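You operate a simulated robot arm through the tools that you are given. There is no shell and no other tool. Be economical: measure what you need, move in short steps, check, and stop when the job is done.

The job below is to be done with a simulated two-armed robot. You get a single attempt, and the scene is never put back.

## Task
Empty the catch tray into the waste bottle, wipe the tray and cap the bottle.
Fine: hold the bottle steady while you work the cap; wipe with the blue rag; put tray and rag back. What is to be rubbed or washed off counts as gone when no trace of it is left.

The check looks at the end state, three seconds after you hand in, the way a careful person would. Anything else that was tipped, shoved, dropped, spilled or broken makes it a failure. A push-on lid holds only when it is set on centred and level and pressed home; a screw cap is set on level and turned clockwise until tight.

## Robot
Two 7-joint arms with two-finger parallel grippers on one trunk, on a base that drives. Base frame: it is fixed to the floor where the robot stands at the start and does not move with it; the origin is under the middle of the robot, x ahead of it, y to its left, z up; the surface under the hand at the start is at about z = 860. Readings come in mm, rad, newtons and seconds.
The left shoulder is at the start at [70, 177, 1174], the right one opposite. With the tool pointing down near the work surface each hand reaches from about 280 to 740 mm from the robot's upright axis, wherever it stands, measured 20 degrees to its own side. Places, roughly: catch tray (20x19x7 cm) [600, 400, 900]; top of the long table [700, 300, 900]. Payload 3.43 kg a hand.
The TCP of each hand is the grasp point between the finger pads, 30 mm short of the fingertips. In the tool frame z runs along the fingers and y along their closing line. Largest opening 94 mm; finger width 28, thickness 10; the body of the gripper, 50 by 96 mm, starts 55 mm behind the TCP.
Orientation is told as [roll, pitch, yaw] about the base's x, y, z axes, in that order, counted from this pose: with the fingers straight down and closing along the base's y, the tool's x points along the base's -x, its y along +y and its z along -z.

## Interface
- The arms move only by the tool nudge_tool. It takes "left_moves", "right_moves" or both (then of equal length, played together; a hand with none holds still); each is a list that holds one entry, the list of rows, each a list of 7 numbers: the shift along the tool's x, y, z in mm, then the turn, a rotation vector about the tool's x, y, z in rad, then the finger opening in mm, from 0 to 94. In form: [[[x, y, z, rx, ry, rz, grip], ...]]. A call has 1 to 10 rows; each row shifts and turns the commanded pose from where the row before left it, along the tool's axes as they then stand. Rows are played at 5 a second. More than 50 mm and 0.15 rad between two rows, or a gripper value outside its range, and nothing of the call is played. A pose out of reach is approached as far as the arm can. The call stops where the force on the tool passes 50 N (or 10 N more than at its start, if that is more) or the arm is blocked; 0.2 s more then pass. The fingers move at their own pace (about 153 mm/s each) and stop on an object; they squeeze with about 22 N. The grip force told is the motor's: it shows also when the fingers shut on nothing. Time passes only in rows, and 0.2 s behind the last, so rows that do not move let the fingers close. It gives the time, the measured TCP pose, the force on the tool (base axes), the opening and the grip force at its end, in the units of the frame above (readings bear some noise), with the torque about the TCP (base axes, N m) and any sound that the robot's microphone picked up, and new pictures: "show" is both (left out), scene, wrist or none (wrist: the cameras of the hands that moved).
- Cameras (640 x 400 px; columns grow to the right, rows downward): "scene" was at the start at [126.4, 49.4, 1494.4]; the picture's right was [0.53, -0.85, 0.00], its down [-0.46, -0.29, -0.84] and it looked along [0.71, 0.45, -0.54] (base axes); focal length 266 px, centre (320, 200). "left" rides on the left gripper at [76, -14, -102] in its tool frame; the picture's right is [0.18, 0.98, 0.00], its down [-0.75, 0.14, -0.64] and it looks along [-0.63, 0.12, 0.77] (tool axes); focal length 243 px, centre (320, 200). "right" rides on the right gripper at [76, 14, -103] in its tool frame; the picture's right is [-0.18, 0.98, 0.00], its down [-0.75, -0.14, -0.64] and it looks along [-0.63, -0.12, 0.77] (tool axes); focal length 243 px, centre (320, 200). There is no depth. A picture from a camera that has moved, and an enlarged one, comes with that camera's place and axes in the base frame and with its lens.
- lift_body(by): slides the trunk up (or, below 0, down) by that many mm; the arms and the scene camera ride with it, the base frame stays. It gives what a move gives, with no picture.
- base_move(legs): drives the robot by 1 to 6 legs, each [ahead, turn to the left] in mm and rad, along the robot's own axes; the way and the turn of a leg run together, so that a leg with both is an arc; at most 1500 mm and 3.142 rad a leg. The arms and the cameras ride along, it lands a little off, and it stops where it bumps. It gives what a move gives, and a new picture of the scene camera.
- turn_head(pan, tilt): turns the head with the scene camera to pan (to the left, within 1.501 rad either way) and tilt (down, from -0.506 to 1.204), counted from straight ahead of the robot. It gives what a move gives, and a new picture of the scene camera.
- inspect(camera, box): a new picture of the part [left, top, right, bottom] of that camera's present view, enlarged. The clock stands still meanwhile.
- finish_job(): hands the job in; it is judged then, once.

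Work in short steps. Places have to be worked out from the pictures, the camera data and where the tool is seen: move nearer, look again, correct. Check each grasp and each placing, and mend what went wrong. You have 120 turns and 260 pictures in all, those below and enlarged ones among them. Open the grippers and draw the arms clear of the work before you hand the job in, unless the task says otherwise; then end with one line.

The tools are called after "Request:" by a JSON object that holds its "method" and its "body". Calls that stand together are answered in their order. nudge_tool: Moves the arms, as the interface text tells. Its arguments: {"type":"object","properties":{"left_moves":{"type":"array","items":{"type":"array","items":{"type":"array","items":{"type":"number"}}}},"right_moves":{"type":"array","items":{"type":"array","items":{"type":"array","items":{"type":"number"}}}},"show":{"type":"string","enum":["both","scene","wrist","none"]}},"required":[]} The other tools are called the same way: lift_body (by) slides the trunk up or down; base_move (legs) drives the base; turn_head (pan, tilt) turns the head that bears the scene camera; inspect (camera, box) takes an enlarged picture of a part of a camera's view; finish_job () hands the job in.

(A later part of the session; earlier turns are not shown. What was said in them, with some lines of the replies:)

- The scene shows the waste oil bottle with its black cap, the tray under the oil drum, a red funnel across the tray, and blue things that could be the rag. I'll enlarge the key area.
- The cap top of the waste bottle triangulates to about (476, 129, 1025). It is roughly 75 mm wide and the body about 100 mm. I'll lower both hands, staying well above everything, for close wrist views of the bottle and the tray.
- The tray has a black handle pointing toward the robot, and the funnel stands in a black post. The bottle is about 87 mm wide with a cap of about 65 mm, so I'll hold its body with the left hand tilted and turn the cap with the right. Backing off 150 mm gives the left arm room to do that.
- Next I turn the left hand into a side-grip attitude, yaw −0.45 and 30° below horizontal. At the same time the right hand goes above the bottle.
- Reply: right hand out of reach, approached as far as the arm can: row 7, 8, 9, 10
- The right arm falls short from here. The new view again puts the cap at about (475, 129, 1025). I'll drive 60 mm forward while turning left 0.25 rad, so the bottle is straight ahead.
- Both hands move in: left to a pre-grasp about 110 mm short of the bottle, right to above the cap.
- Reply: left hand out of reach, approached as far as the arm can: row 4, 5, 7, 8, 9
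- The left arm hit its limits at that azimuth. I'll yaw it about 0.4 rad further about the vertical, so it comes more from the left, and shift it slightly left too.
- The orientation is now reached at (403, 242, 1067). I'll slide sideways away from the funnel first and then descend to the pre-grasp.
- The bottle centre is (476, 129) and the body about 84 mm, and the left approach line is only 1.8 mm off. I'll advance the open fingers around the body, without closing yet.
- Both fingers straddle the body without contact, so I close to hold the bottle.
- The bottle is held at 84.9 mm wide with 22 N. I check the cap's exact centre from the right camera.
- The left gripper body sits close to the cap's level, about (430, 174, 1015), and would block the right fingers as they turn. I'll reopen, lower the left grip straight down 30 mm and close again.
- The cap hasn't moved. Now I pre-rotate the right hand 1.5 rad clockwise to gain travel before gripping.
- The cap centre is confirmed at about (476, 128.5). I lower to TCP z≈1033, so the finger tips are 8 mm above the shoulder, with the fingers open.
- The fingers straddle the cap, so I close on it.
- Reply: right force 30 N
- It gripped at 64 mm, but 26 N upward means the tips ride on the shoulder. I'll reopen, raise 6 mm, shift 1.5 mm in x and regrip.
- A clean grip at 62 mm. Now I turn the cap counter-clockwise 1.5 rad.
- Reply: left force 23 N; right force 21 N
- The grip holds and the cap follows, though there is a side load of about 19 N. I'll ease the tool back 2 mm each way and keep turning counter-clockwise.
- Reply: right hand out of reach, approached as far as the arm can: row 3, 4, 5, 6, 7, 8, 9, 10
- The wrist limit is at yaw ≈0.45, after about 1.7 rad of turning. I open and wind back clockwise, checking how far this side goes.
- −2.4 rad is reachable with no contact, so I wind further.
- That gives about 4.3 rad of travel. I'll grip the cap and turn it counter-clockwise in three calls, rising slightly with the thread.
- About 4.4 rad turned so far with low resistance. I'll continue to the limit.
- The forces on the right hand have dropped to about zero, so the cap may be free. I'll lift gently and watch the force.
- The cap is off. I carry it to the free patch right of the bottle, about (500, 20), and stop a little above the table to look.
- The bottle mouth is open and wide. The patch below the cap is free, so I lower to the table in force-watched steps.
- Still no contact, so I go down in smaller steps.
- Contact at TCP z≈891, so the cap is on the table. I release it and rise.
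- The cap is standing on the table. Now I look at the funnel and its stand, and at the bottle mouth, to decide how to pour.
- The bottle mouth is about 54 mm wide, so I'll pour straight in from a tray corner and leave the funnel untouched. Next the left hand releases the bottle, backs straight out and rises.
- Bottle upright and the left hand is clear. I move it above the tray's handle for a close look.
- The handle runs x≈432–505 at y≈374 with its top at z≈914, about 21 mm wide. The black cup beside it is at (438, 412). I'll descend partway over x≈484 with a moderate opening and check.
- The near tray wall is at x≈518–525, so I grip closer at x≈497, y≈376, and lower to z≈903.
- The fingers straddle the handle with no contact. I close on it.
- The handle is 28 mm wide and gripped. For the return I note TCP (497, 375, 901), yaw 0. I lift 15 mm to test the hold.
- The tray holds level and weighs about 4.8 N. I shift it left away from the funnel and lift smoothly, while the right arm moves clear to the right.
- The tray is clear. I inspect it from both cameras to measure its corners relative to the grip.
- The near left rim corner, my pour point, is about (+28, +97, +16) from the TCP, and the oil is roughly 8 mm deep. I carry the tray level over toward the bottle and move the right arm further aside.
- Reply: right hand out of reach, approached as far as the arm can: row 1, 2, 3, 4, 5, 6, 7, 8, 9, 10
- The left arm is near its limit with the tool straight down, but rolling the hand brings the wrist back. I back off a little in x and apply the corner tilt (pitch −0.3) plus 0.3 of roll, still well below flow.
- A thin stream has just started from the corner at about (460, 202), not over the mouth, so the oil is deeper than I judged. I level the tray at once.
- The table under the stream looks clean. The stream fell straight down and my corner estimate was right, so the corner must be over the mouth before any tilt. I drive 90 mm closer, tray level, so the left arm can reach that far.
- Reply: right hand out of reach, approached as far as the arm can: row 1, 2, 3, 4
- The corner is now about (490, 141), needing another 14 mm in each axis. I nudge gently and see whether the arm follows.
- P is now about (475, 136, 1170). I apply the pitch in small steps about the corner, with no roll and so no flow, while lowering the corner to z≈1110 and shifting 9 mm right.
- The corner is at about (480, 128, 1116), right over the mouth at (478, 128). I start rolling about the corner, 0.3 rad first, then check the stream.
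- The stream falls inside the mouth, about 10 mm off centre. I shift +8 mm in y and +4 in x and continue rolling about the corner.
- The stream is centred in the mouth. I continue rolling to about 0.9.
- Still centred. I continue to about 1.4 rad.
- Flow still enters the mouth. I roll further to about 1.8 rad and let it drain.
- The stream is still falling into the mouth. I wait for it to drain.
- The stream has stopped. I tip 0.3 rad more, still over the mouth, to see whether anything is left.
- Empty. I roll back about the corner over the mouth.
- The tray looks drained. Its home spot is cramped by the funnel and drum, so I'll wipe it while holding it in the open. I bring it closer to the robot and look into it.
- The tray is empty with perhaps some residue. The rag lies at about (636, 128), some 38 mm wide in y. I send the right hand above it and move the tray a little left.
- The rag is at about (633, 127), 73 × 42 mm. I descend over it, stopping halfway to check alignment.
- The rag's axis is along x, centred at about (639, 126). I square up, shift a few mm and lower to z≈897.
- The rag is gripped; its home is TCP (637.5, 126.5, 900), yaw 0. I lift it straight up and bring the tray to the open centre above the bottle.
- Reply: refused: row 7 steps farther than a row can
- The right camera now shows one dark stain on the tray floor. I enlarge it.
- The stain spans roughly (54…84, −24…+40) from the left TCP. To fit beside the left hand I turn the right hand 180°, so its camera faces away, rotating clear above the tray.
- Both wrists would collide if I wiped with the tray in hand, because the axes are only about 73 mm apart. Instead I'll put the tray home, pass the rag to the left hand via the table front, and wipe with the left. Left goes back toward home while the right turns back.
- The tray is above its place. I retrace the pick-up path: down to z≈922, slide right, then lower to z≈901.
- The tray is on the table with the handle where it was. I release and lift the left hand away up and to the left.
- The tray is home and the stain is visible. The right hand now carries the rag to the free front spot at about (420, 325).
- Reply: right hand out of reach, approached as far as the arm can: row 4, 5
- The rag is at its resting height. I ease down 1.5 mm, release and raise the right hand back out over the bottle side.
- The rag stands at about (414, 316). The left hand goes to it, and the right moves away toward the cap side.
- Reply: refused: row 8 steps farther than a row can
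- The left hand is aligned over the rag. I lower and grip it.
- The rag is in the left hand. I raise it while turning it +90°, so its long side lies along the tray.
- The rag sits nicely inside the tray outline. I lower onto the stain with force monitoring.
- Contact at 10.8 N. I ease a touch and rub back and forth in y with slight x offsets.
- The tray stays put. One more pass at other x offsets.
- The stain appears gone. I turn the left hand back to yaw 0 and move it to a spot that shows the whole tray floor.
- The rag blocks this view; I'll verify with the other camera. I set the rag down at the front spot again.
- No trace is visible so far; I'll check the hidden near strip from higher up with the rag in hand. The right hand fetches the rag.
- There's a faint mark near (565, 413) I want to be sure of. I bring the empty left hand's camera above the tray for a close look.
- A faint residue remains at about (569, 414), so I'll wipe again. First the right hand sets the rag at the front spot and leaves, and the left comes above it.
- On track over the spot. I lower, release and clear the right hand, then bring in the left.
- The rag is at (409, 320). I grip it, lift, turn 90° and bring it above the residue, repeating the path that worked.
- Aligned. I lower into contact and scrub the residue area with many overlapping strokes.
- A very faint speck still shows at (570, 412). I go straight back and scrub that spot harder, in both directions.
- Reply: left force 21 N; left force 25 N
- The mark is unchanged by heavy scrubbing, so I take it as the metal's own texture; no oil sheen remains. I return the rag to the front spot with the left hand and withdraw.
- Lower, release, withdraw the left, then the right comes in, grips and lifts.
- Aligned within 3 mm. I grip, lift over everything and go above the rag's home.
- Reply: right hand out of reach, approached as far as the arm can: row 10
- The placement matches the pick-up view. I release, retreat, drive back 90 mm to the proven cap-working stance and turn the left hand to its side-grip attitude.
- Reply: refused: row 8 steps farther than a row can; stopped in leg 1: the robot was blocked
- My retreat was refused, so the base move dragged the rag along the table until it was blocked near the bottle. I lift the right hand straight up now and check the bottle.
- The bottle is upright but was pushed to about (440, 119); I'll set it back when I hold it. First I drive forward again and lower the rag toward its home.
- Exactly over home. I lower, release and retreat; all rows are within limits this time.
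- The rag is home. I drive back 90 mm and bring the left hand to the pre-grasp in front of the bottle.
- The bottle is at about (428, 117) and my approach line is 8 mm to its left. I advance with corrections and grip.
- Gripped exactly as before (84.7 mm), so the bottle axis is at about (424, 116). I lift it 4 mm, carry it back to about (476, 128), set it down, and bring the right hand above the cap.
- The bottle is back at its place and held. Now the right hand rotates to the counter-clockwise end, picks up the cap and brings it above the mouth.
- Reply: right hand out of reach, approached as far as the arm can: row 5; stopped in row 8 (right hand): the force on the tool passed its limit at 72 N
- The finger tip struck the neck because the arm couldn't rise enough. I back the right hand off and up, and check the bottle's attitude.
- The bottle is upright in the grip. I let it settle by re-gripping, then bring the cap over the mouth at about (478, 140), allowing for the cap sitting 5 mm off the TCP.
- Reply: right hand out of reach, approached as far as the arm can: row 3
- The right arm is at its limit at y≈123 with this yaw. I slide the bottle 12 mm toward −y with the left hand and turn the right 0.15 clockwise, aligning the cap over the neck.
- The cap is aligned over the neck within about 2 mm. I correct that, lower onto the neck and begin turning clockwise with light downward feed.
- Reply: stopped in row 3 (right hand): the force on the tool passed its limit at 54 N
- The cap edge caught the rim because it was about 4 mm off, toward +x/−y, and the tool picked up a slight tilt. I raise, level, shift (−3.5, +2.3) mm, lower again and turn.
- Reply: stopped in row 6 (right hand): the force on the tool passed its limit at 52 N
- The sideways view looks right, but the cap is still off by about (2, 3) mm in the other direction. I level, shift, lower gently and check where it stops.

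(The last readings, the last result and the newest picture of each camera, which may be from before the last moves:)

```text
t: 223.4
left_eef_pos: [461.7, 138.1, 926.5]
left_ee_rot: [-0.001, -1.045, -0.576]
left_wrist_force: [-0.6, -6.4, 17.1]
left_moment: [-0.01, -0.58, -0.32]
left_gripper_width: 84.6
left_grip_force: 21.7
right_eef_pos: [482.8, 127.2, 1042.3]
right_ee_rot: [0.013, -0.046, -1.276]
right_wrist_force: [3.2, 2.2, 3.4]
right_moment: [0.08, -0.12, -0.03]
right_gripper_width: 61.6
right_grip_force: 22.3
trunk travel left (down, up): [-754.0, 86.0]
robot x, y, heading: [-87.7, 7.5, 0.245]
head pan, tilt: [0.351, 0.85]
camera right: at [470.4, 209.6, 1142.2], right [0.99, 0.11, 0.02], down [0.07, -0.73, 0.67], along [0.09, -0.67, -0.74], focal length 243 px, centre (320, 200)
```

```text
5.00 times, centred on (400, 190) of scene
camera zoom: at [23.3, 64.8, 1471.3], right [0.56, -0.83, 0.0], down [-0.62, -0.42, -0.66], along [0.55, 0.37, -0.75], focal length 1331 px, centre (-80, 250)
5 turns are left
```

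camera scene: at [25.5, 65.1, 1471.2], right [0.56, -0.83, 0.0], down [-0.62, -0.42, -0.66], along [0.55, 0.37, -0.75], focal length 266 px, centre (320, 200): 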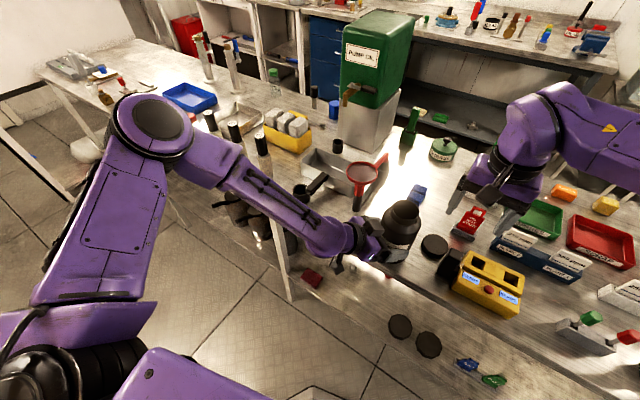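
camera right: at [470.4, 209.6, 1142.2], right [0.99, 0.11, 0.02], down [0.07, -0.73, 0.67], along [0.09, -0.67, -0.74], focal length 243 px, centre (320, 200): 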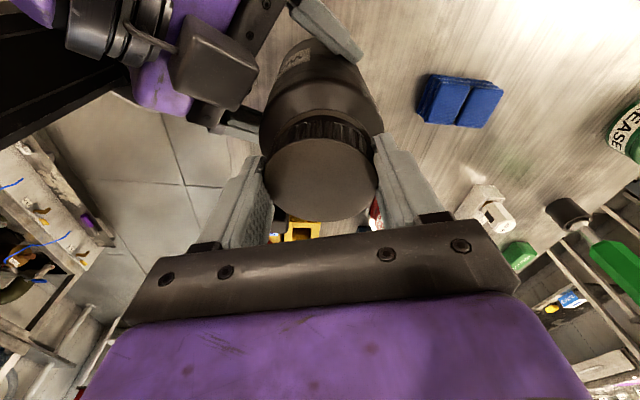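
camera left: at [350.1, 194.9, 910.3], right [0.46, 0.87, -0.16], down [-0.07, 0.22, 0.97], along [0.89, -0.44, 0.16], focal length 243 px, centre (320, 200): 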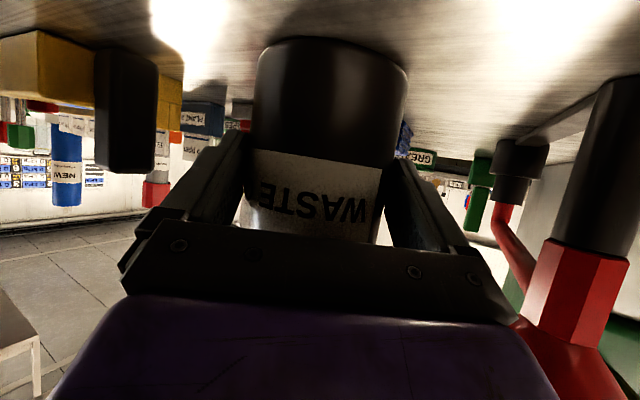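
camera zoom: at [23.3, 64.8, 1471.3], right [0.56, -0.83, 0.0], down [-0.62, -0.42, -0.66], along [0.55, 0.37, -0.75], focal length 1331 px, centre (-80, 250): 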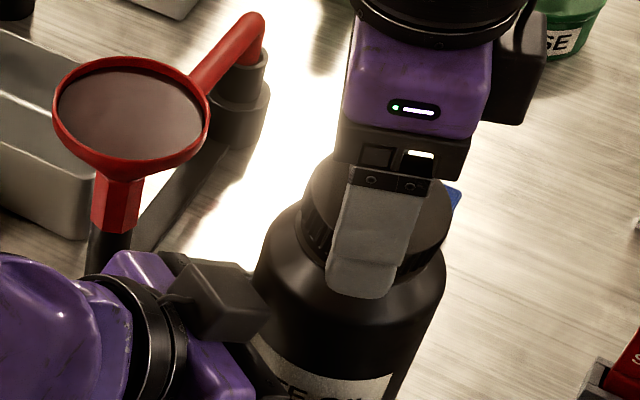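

The cap has dropped over the neck (TCP z 1042). With 5 turns left I chain the moves: level, turn clockwise to the wrist limit, release, wind back, regrip and keep turning.

Request:
{"method": "nudge_tool", "body": {"right_moves": [[[0, 0, 0, 0.048, 0.001, 0, 45], [0, 0, 0.1, 0, 0, 0.15, 45], [0, 0, 0.1, 0, 0, 0.15, 45], [0, 0, 0.1, 0, 0, 0.15, 45], [0, 0, 0.1, 0, 0, 0.15, 45], [0, 0, 0.1, 0, 0, 0.15, 45], [0, 0, 0.1, 0, 0, 0.15, 45], [0, 0, 0.1, 0, 0, 0.15, 45], [0, 0, 0.1, 0, 0, 0.15, 45], [0, 0, 0.1, 0, 0, 0.15, 45]]], "show": "none"}}

Request:
{"method": "nudge_tool", "body": {"right_moves": [[[0, 0, 0.1, 0, 0, 0.15, 45], [0, 0, 0.1, 0, 0, 0.15, 45], [0, 0, 0.1, 0, 0, 0.15, 45], [0, 0, 0.1, 0, 0, 0.15, 45], [0, 0, 0.1, 0, 0, 0.15, 45], [0, 0, 0.1, 0, 0, 0.15, 45], [0, 0, 0.1, 0, 0, 0.15, 45], [0, 0, 0.1, 0, 0, 0.15, 45]]], "show": "wrist"}}

Request:
{"method": "nudge_tool", "body": {"right_moves": [[[0, 0, 0, 0, 0, 0, 80], [0, 0, 0, 0, 0, -0.15, 80], [0, 0, 0, 0, 0, -0.15, 80], [0, 0, 0, 0, 0, -0.15, 80], [0, 0, 0, 0, 0, -0.15, 80], [0, 0, 0, 0, 0, -0.15, 80], [0, 0, 0, 0, 0, -0.15, 80], [0, 0, 0, 0, 0, -0.15, 80], [0, 0, 0, 0, 0, -0.15, 80], [0, 0, 0, 0, 0, -0.15, 80]]], "show": "none"}}

Request:
{"method": "nudge_tool", "body": {"right_moves": [[[0, 0, 0, 0, 0, -0.15, 80], [0, 0, 0, 0, 0, -0.15, 80], [0, 0, 0, 0, 0, -0.15, 80], [0, 0, 0, 0, 0, -0.15, 80], [0, 0, 0, 0, 0, -0.15, 80], [0, 0, 0, 0, 0, -0.15, 80], [0, 0, 0, 0, 0, -0.15, 80], [0, 0, 0, 0, 0, -0.15, 80], [0, 0, 0, 0, 0, -0.15, 80], [0, 0, 0, 0, 0, -0.15, 80]]], "show": "none"}}

Request:
{"method": "nudge_tool", "body": {"right_moves": [[[0, 0, 0, 0, 0, -0.15, 80], [0, 0, 0, 0, 0, -0.15, 80], [0, 0, 0, 0, 0, -0.15, 80], [0, 0, 0, 0, 0, -0.15, 80], [0, 0, 0, 0, 0, -0.15, 80], [0, 0, 0, 0, 0, -0.15, 80], [0, 0, 0, 0, 0, -0.15, 80], [0, 0, 0, 0, 0, -0.15, 80]]], "show": "wrist"}}

Request:
{"method": "inspect", "body": {"camera": "scene", "box": [360, 150, 440, 230]}}

```text
t: 225.6
left_eef_pos: [462.5, 140.2, 924.5]
left_ee_rot: [-0.005, -1.042, -0.566]
left_wrist_force: [-16.7, -9.2, 5.8]
left_moment: [-0.02, -0.63, -0.57]
left_gripper_width: 85.1
left_grip_force: 21.7
right_eef_pos: [482.9, 127.1, 1043.3]
right_ee_rot: [0.034, -0.042, -2.63]
right_wrist_force: [12.2, 4.6, 2.0]
right_moment: [0.06, -0.21, 0.19]
right_gripper_width: 61.6
right_grip_force: 21.4
trunk travel left (down, up): [-754.0, 86.0]
robot x, y, heading: [-87.5, 6.6, 0.245]
head pan, tilt: [0.351, 0.85]
```

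```text
t: 227.4
left_eef_pos: [463.7, 141.2, 924.5]
left_ee_rot: [-0.007, -1.043, -0.566]
left_wrist_force: [-9.7, 0.7, -0.5]
left_moment: [0.01, -0.08, -0.26]
left_gripper_width: 85.1
left_grip_force: 22.2
right_eef_pos: [481.7, 128.1, 1042.1]
right_ee_rot: [0.056, 0.015, 2.457]
right_wrist_force: [6.1, 1.0, 4.5]
right_moment: [0.03, -0.13, 0.08]
right_gripper_width: 61.4
right_grip_force: 22.1
trunk travel left (down, up): [-754.0, 86.0]
robot x, y, heading: [-88.5, 8.6, 0.239]
head pan, tilt: [0.351, 0.85]
camera right: at [534.3, 74.5, 1146.4], right [-0.77, -0.64, 0.05], down [-0.48, 0.62, 0.62], along [-0.43, 0.45, -0.78], focal length 243 px, centre (320, 200)
```

right: 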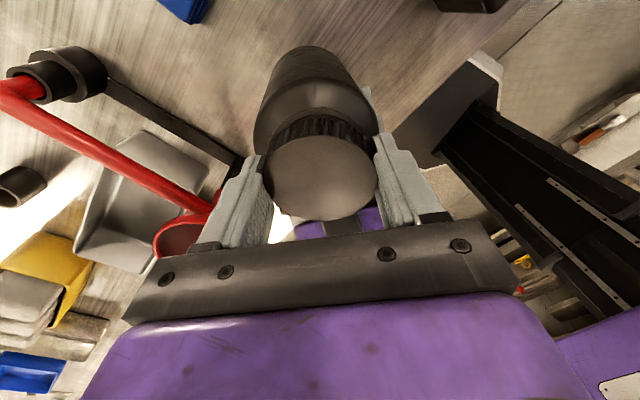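

```text
t: 229.6
left_eef_pos: [465.1, 140.8, 924.7]
left_ee_rot: [-0.007, -1.045, -0.568]
left_wrist_force: [3.8, 1.7, 5.4]
left_moment: [0.22, 0.01, -0.03]
left_gripper_width: 84.4
left_grip_force: 22.4
right_eef_pos: [484.8, 128.4, 1041.3]
right_ee_rot: [0.026, -0.051, -2.474]
right_wrist_force: [0.3, 0.6, 0.0]
right_moment: [-0.02, 0.02, -0.02]
right_gripper_width: 80.0
right_grip_force: 0.1
trunk travel left (down, up): [-754.0, 86.0]
robot x, y, heading: [-88.5, 7.3, 0.244]
head pan, tilt: [0.351, 0.85]
```

```text
t: 231.8
left_eef_pos: [464.7, 140.3, 924.4]
left_ee_rot: [-0.007, -1.043, -0.568]
left_wrist_force: [5.9, 1.3, 7.9]
left_moment: [0.21, -0.01, -0.05]
left_gripper_width: 84.7
left_grip_force: 22.1
right_eef_pos: [483.5, 126.1, 1041.2]
right_ee_rot: [-0.048, -0.029, -0.974]
right_wrist_force: [-0.4, 0.6, -0.2]
right_moment: [0.01, 0.01, 0.01]
right_gripper_width: 80.1
right_grip_force: 0.1
trunk travel left (down, up): [-754.0, 86.0]
robot x, y, heading: [-87.5, 8.1, 0.243]
head pan, tilt: [0.351, 0.85]
```

```text
t: 233.6
left_eef_pos: [464.8, 139.5, 924.6]
left_ee_rot: [-0.007, -1.044, -0.566]
left_wrist_force: [3.7, 2.0, 8.3]
left_moment: [0.26, -0.02, -0.06]
left_gripper_width: 84.5
left_grip_force: 22.3
right_eef_pos: [483.3, 127.3, 1041.5]
right_ee_rot: [-0.046, 0.033, 0.224]
right_wrist_force: [-0.3, -0.1, 0.9]
right_moment: [0.02, 0.01, -0.02]
right_gripper_width: 79.8
right_grip_force: 0.1
trunk travel left (down, up): [-754.0, 86.0]
robot x, y, heading: [-86.9, 7.2, 0.243]
head pan, tilt: [0.351, 0.85]
camera right: at [408.6, 131.1, 1145.9], right [-0.04, 1.0, -0.05], down [0.78, 0.06, 0.62], along [0.62, -0.01, -0.78], focal length 243 px, centre (320, 200)
```

right: 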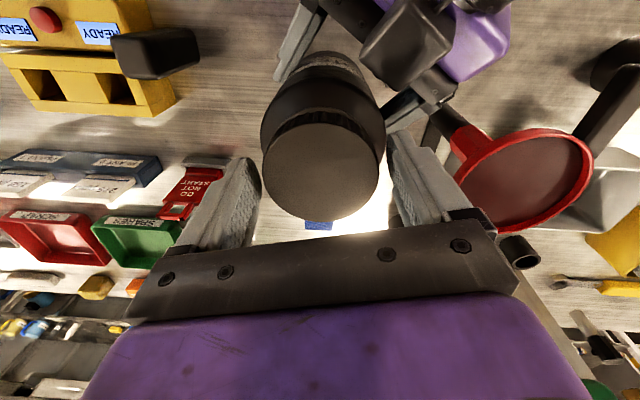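

```text
5.00 times, centred on (400, 190) of scene
camera zoom: at [25.1, 65.1, 1471.3], right [0.56, -0.83, 0.0], down [-0.62, -0.42, -0.66], along [0.55, 0.37, -0.75], focal length 1331 px, centre (-80, 250)
4 turns are left
```

zoom: 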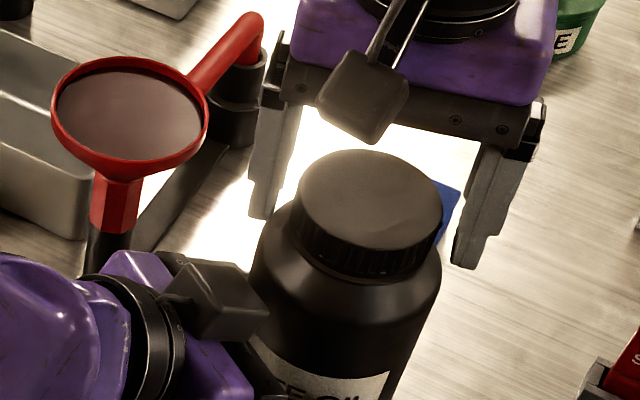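

The cap sits level on the neck. I level the tool, regrip and turn clockwise through the full range to tighten.

Request:
{"method": "nudge_tool", "body": {"right_moves": [[[0, 0, 0.5, -0.046, -0.033, 0, 80], [0, 0, 0, 0, 0, 0, 66], [0, 0, 0, 0, 0, 0, 45], [0, 0, 0, 0, 0, 0, 45], [0, 0, 0.06, 0, 0, 0.15, 45], [0, 0, 0.06, 0, 0, 0.15, 45], [0, 0, 0.06, 0, 0, 0.15, 45], [0, 0, 0.06, 0, 0, 0.15, 45], [0, 0, 0.06, 0, 0, 0.15, 45], [0, 0, 0.06, 0, 0, 0.15, 45]]], "show": "none"}}

Request:
{"method": "nudge_tool", "body": {"right_moves": [[[0, 0, 0.06, 0, 0, 0.15, 45], [0, 0, 0.06, 0, 0, 0.15, 45], [0, 0, 0.06, 0, 0, 0.15, 45], [0, 0, 0.06, 0, 0, 0.15, 45], [0, 0, 0.06, 0, 0, 0.15, 45], [0, 0, 0.06, 0, 0, 0.15, 45], [0, 0, 0.06, 0, 0, 0.15, 45], [0, 0, 0.06, 0, 0, 0.15, 45], [0, 0, 0.06, 0, 0, 0.15, 45], [0, 0, 0.06, 0, 0, 0.15, 45]]], "show": "none"}}

Request:
{"method": "nudge_tool", "body": {"right_moves": [[[0, 0, 0.05, 0, 0, 0.15, 45], [0, 0, 0.05, 0, 0, 0.15, 45], [0, 0, 0.05, 0, 0, 0.15, 45], [0, 0, 0.05, 0, 0, 0.15, 45], [0, 0, 0.05, 0, 0, 0.15, 45], [0, 0, 0.05, 0, 0, 0.15, 45], [0, 0, 0.05, 0, 0, 0.15, 45], [0, 0, 0.05, 0, 0, 0.15, 45], [0, 0, 0.05, 0, 0, 0.15, 45], [0, 0, 0.05, 0, 0, 0.15, 45]]], "show": "wrist"}}

Request:
{"method": "nudge_tool", "body": {"right_moves": [[[0, 0, 0, 0, 0, 0, 80], [0, 0, 0, 0, 0, -0.15, 80], [0, 0, 0, 0, 0, -0.15, 80], [0, 0, 0, 0, 0, -0.15, 80], [0, 0, 0, 0, 0, -0.15, 80], [0, 0, 0, 0, 0, -0.15, 80], [0, 0, 0, 0, 0, -0.15, 80], [0, 0, 0, 0, 0, -0.15, 80], [0, 0, 0, 0, 0, -0.15, 80], [0, 0, 0, 0, 0, -0.15, 80]]], "show": "none"}}

Request:
{"method": "nudge_tool", "body": {"right_moves": [[[0, 0, 0, 0, 0, -0.15, 80], [0, 0, 0, 0, 0, -0.15, 80], [0, 0, 0, 0, 0, -0.15, 80], [0, 0, 0, 0, 0, -0.15, 80], [0, 0, 0, 0, 0, -0.15, 80], [0, 0, 0, 0, 0, -0.15, 80], [0, 0, 0, 0, 0, -0.15, 80], [0, 0, 0, 0, 0, -0.15, 80], [0, 0, 0, 0, 0, -0.15, 80], [0, 0, 0, 0, 0, -0.15, 80]]], "show": "none"}}

Request:
{"method": "nudge_tool", "body": {"right_moves": [[[0, 0, 0, 0, 0, -0.15, 80], [0, 0, 0, 0, 0, -0.15, 80], [0, 0, 0, 0, 0, -0.15, 80], [0, 0, 0, 0, 0, -0.15, 80], [0, 0, 0, 0, 0, -0.15, 80], [0, 0, 0, 0, 0, -0.15, 80], [0, 0, 0, 0, 0, -0.15, 80]]], "show": "wrist"}}

Request:
{"method": "inspect", "body": {"camera": "scene", "box": [360, 150, 440, 230]}}

```text
t: 235.8
left_eef_pos: [464.8, 140.4, 923.9]
left_ee_rot: [-0.007, -1.042, -0.565]
left_wrist_force: [4.0, 5.9, 3.9]
left_moment: [-0.51, 0.31, 0.12]
left_gripper_width: 84.7
left_grip_force: 22.3
right_eef_pos: [484.2, 127.2, 1040.4]
right_ee_rot: [0.001, 0.001, -0.681]
right_wrist_force: [-0.4, -5.7, 0.8]
right_moment: [0.04, -0.27, 0.0]
right_gripper_width: 61.4
right_grip_force: 22.2
trunk travel left (down, up): [-754.0, 86.0]
robot x, y, heading: [-86.7, 6.8, 0.244]
head pan, tilt: [0.351, 0.85]
```

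```text
t: 238.0
left_eef_pos: [463.8, 140.9, 923.0]
left_ee_rot: [-0.006, -1.044, -0.57]
left_wrist_force: [0.3, -1.6, 2.1]
left_moment: [0.33, 0.19, -0.15]
left_gripper_width: 84.7
left_grip_force: 21.8
right_eef_pos: [484.5, 126.9, 1038.8]
right_ee_rot: [-0.002, 0.0, -2.18]
right_wrist_force: [2.1, 2.4, 0.7]
right_moment: [0.37, -0.41, 0.02]
right_gripper_width: 61.2
right_grip_force: 21.7
trunk travel left (down, up): [-754.0, 86.0]
robot x, y, heading: [-89.7, 10.2, 0.246]
head pan, tilt: [0.351, 0.85]
```

```text
t: 240.2
left_eef_pos: [464.4, 139.5, 923.5]
left_ee_rot: [-0.005, -1.041, -0.569]
left_wrist_force: [-3.4, -4.6, -0.2]
left_moment: [0.38, 0.16, -0.11]
left_gripper_width: 84.2
left_grip_force: 22.2
right_eef_pos: [484.6, 127.8, 1038.3]
right_ee_rot: [0.0, 0.001, 2.603]
right_wrist_force: [2.9, 4.2, 1.4]
right_moment: [0.23, -0.34, 0.01]
right_gripper_width: 61.4
right_grip_force: 21.6
trunk travel left (down, up): [-754.0, 86.0]
robot x, y, heading: [-89.8, 6.8, 0.242]
head pan, tilt: [0.351, 0.85]
camera right: at [541.4, 77.0, 1141.0], right [-0.66, -0.75, 0.0], down [-0.57, 0.51, 0.64], along [-0.48, 0.43, -0.77], focal length 243 px, centre (320, 200)
```

right: 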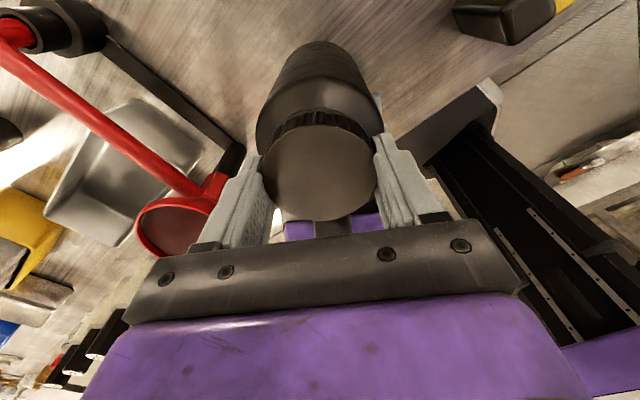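

```text
t: 242.4
left_eef_pos: [463.7, 141.0, 923.6]
left_ee_rot: [-0.007, -1.043, -0.565]
left_wrist_force: [1.1, 1.0, 0.3]
left_moment: [0.23, 0.08, -0.01]
left_gripper_width: 84.5
left_grip_force: 22.4
right_eef_pos: [484.8, 127.0, 1038.2]
right_ee_rot: [-0.002, -0.002, -2.326]
right_wrist_force: [0.5, -1.0, 0.3]
right_moment: [-0.02, 0.01, -0.04]
right_gripper_width: 80.1
right_grip_force: 0.0
trunk travel left (down, up): [-754.0, 86.0]
robot x, y, heading: [-90.2, 8.8, 0.245]
head pan, tilt: [0.351, 0.85]
```

```text
t: 244.6
left_eef_pos: [463.9, 140.3, 923.6]
left_ee_rot: [-0.007, -1.043, -0.566]
left_wrist_force: [1.0, 1.0, 0.2]
left_moment: [0.16, 0.12, -0.01]
left_gripper_width: 84.3
left_grip_force: 22.2
right_eef_pos: [485.6, 128.2, 1038.2]
right_ee_rot: [0.0, 0.001, -0.827]
right_wrist_force: [0.4, -0.5, -0.3]
right_moment: [0.01, 0.01, -0.01]
right_gripper_width: 80.0
right_grip_force: 0.1
trunk travel left (down, up): [-754.0, 86.0]
robot x, y, heading: [-89.9, 9.6, 0.246]
head pan, tilt: [0.351, 0.85]
```

```text
t: 246.2
left_eef_pos: [465.1, 140.2, 923.7]
left_ee_rot: [-0.007, -1.042, -0.566]
left_wrist_force: [1.2, 0.5, -0.6]
left_moment: [0.17, 0.12, 0.0]
left_gripper_width: 84.6
left_grip_force: 22.4
right_eef_pos: [484.3, 127.2, 1038.3]
right_ee_rot: [0.0, 0.002, 0.223]
right_wrist_force: [-0.5, -0.7, 0.3]
right_moment: [-0.01, 0.01, -0.01]
right_gripper_width: 79.9
right_grip_force: 0.0
trunk travel left (down, up): [-754.0, 86.0]
robot x, y, heading: [-87.4, 7.3, 0.236]
head pan, tilt: [0.351, 0.85]
camera right: at [406.0, 124.8, 1140.9], right [-0.04, 1.0, 0.0], down [0.77, 0.03, 0.64], along [0.64, 0.03, -0.77], focal length 243 px, centre (320, 200)
```

right: 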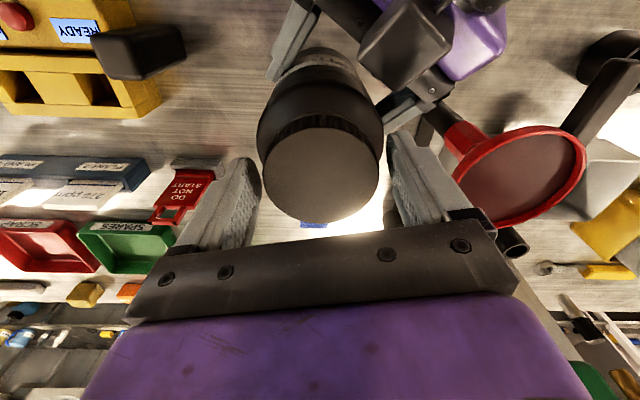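

```text
5.00 times, centred on (400, 190) of scene
camera zoom: at [25.9, 65.2, 1471.2], right [0.56, -0.83, 0.0], down [-0.62, -0.42, -0.66], along [0.55, 0.37, -0.75], focal length 1331 px, centre (-80, 250)
3 turns are left
```

zoom: 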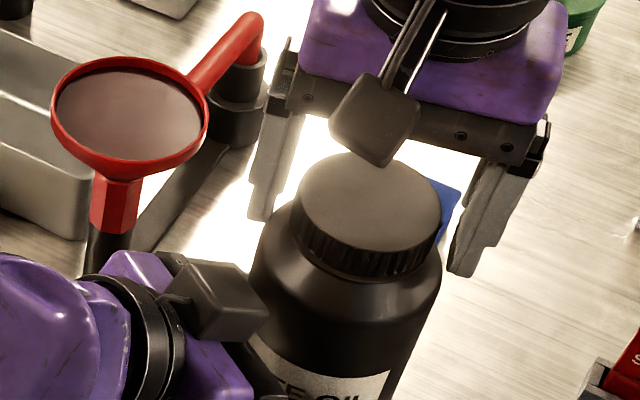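

The cap is on, centred and level. I make one more full clockwise pass to tighten, then open both hands and withdraw them.

Request:
{"method": "nudge_tool", "body": {"right_moves": [[[0, 0, 0.3, 0, 0, 0, 66], [0, 0, 0, 0, 0, 0, 45], [0, 0, 0, 0, 0, 0, 45], [0, 0, 0.03, 0, 0, 0.15, 45], [0, 0, 0.03, 0, 0, 0.15, 45], [0, 0, 0.03, 0, 0, 0.15, 45], [0, 0, 0.03, 0, 0, 0.15, 45], [0, 0, 0.03, 0, 0, 0.15, 45], [0, 0, 0.03, 0, 0, 0.15, 45], [0, 0, 0.03, 0, 0, 0.15, 45]]], "show": "none"}}

Request:
{"method": "nudge_tool", "body": {"right_moves": [[[0, 0, 0.03, 0, 0, 0.15, 45], [0, 0, 0.03, 0, 0, 0.15, 45], [0, 0, 0.03, 0, 0, 0.15, 45], [0, 0, 0.03, 0, 0, 0.15, 45], [0, 0, 0.03, 0, 0, 0.15, 45], [0, 0, 0.03, 0, 0, 0.15, 45], [0, 0, 0.03, 0, 0, 0.15, 45], [0, 0, 0.03, 0, 0, 0.15, 45], [0, 0, 0.03, 0, 0, 0.15, 45], [0, 0, 0.03, 0, 0, 0.15, 45]]], "show": "none"}}

Request:
{"method": "nudge_tool", "body": {"right_moves": [[[0, 0, 0, 0, 0, 0.15, 45], [0, 0, 0, 0, 0, 0.15, 45], [0, 0, 0, 0, 0, 0.15, 45], [0, 0, 0, 0, 0, 0.15, 45], [0, 0, 0, 0, 0, 0.15, 45], [0, 0, 0, 0, 0, 0.15, 45], [0, 0, 0, 0, 0, 0.15, 45], [0, 0, 0, 0, 0, 0.15, 45], [0, 0, 0, 0, 0, 0.15, 45]]], "show": "none"}}

Request:
{"method": "nudge_tool", "body": {"right_moves": [[[0, 0, 0, 0, 0, 0, 80], [0, 0, 0, 0, 0, 0, 80], [0, 0, -20, 0, 0, 0, 80], [0, 0, -35, 0, 0, 0, 80], [29, 35, -10, 0, 0, 0, 80], [29, 35, 0, 0, 0, 0, 80]]], "show": "none"}}

Request:
{"method": "nudge_tool", "body": {"left_moves": [[[0, 0, 0, 0, 0, 0, 94], [0, 0, 0, 0, 0, 0, 94], [0, 0, -30, 0, 0, 0, 94], [0, 0, -40, 0, 0, 0, 94], [0, 0, -40, 0, 0, 0, 94], [-40, 0, -25, 0, 0, 0, 94], [-40, 0, -25, 0, 0, 0, 94], [-20, 0, -25, 0, 0, 0, 94]]], "show": "both"}}

Request:
{"method": "inspect", "body": {"camera": "scene", "box": [300, 130, 470, 270]}}

```text
t: 248.4
left_eef_pos: [464.6, 139.6, 924.1]
left_ee_rot: [-0.004, -1.041, -0.57]
left_wrist_force: [-0.1, -0.8, -0.1]
left_moment: [0.32, -0.07, -0.48]
left_gripper_width: 84.4
left_grip_force: 21.8
right_eef_pos: [484.8, 126.0, 1037.9]
right_ee_rot: [-0.001, 0.003, -0.83]
right_wrist_force: [1.6, 0.8, 0.2]
right_moment: [-0.01, 0.03, 0.45]
right_gripper_width: 61.7
right_grip_force: 21.9
trunk travel left (down, up): [-754.0, 86.0]
robot x, y, heading: [-91.4, 8.8, 0.243]
head pan, tilt: [0.351, 0.85]
```

```text
t: 250.6
left_eef_pos: [463.5, 140.1, 923.8]
left_ee_rot: [-0.005, -1.042, -0.568]
left_wrist_force: [-7.9, 1.5, 0.1]
left_moment: [-0.1, -0.32, -0.85]
left_gripper_width: 84.8
left_grip_force: 21.9
right_eef_pos: [483.6, 128.5, 1039.6]
right_ee_rot: [-0.001, -0.002, -2.33]
right_wrist_force: [7.0, -2.1, 1.3]
right_moment: [-0.07, -0.16, 0.82]
right_gripper_width: 61.5
right_grip_force: 21.6
trunk travel left (down, up): [-754.0, 86.0]
robot x, y, heading: [-89.9, 10.1, 0.248]
head pan, tilt: [0.351, 0.85]
```

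```text
t: 252.6
left_eef_pos: [465.1, 140.5, 923.8]
left_ee_rot: [-0.006, -1.044, -0.567]
left_wrist_force: [2.5, -1.3, 0.0]
left_moment: [0.52, 0.08, -0.7]
left_gripper_width: 84.8
left_grip_force: 22.5
right_eef_pos: [485.0, 127.1, 1037.0]
right_ee_rot: [0.001, -0.003, 2.604]
right_wrist_force: [-1.0, 1.5, 1.1]
right_moment: [-0.07, 0.02, 0.66]
right_gripper_width: 61.8
right_grip_force: 21.6
trunk travel left (down, up): [-754.0, 86.0]
robot x, y, heading: [-89.2, 6.3, 0.248]
head pan, tilt: [0.351, 0.85]
```

```text
t: 254.0
left_eef_pos: [464.9, 138.7, 923.8]
left_ee_rot: [-0.005, -1.041, -0.57]
left_wrist_force: [-0.6, -1.4, 0.1]
left_moment: [0.05, 0.1, 0.0]
left_gripper_width: 84.8
left_grip_force: 22.2
right_eef_pos: [499.8, 35.4, 1104.3]
right_ee_rot: [-0.003, -0.004, 2.608]
right_wrist_force: [-0.9, -0.7, -0.8]
right_moment: [-0.01, 0.0, -0.03]
right_gripper_width: 79.9
right_grip_force: 0.0
trunk travel left (down, up): [-754.0, 86.0]
robot x, y, heading: [-90.9, 6.0, 0.247]
head pan, tilt: [0.351, 0.85]
```

```text
t: 255.8
left_eef_pos: [370.3, 200.2, 1103.7]
left_ee_rot: [-0.008, -1.042, -0.567]
left_wrist_force: [0.3, 0.3, -0.3]
left_moment: [0.01, -0.02, -0.01]
left_gripper_width: 93.8
left_grip_force: 0.1
right_eef_pos: [497.8, 38.1, 1104.5]
right_ee_rot: [0.001, 0.001, 2.607]
right_wrist_force: [-0.4, 0.9, -0.6]
right_moment: [-0.03, 0.01, 0.01]
right_gripper_width: 80.1
right_grip_force: 0.1
trunk travel left (down, up): [-754.0, 86.0]
robot x, y, heading: [-87.9, 7.5, 0.243]
head pan, tilt: [0.351, 0.85]
camera scene: at [23.7, 66.0, 1471.3], right [0.56, -0.83, 0.0], down [-0.62, -0.42, -0.66], along [0.55, 0.37, -0.75], focal length 266 px, centre (320, 200)
camera left: at [256.6, 256.6, 1088.0], right [0.45, 0.88, -0.16], down [-0.07, 0.22, 0.97], along [0.89, -0.43, 0.16], focal length 243 px, centre (320, 200)
```

scene: 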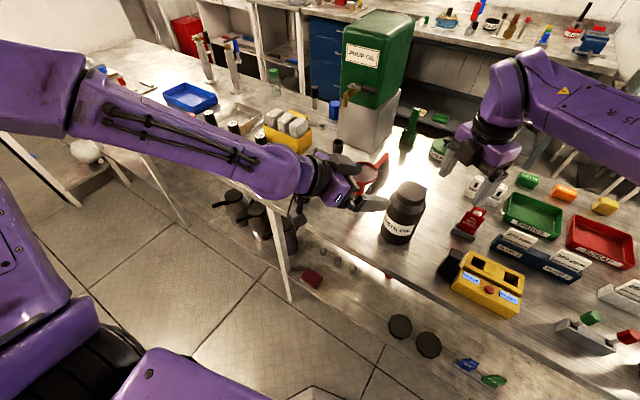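
left: 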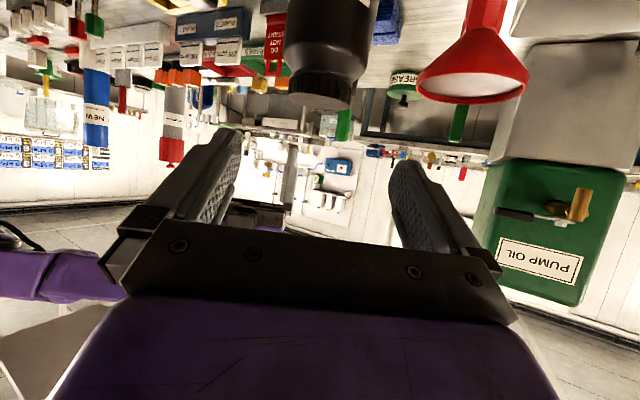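

```text
2.86 times, centred on (385, 200) of scene
camera zoom: at [23.7, 66.0, 1471.3], right [0.56, -0.83, 0.0], down [-0.62, -0.42, -0.66], along [0.55, 0.37, -0.75], focal length 761 px, centre (134, 200)
2 turns are left
```

zoom: 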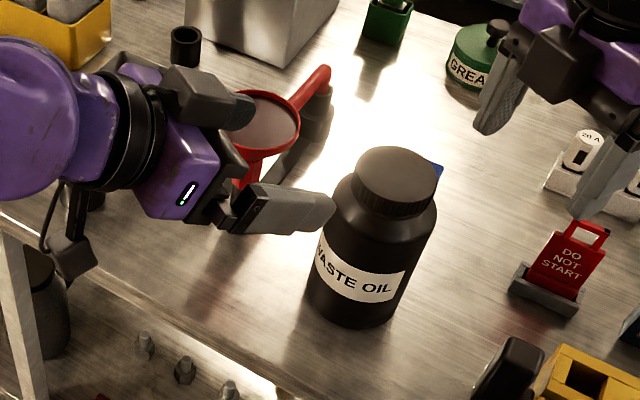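

The torque rose to about 0.8 N·m, so the cap is tight and the bottle stands upright. I draw both hands back a little more and hand in.

Request:
{"method": "nudge_tool", "body": {"left_moves": [[[-25, 0, -30, 0, 0, 0, 94], [-25, 0, -30, 0, 0, 0, 94], [0, 0, 0, 0, 0, 0, 94]]], "show": "none"}}

Request:
{"method": "finish_job", "body": {}}

```text
t: 256.6
left_eef_pos: [351.4, 215.7, 1177.8]
left_ee_rot: [-0.006, -1.043, -0.57]
left_wrist_force: [0.7, -0.5, 0.6]
left_moment: [0.01, 0.02, -0.01]
left_gripper_width: 94.1
left_grip_force: 0.2
right_eef_pos: [499.9, 39.2, 1102.3]
right_ee_rot: [-0.001, -0.001, 2.608]
right_wrist_force: [0.1, 1.1, -1.3]
right_moment: [-0.04, 0.05, 0.0]
right_gripper_width: 79.9
right_grip_force: 0.1
trunk travel left (down, up): [-754.0, 86.0]
robot x, y, heading: [-89.3, 2.1, 0.246]
head pan, tilt: [0.351, 0.85]
```

```text
The job is handed in.
```

I handed the job in: the oil is in the waste bottle, the cap is tight, and the tray and rag are back in place. Three things may count against it: a faint mark on the tray floor that scrubbing did not remove, a thin stream of oil that began to fall beside the bottle before I levelled the tray (I saw none on the table), and the bottle being shoved and now standing about 1 cm from where it started.
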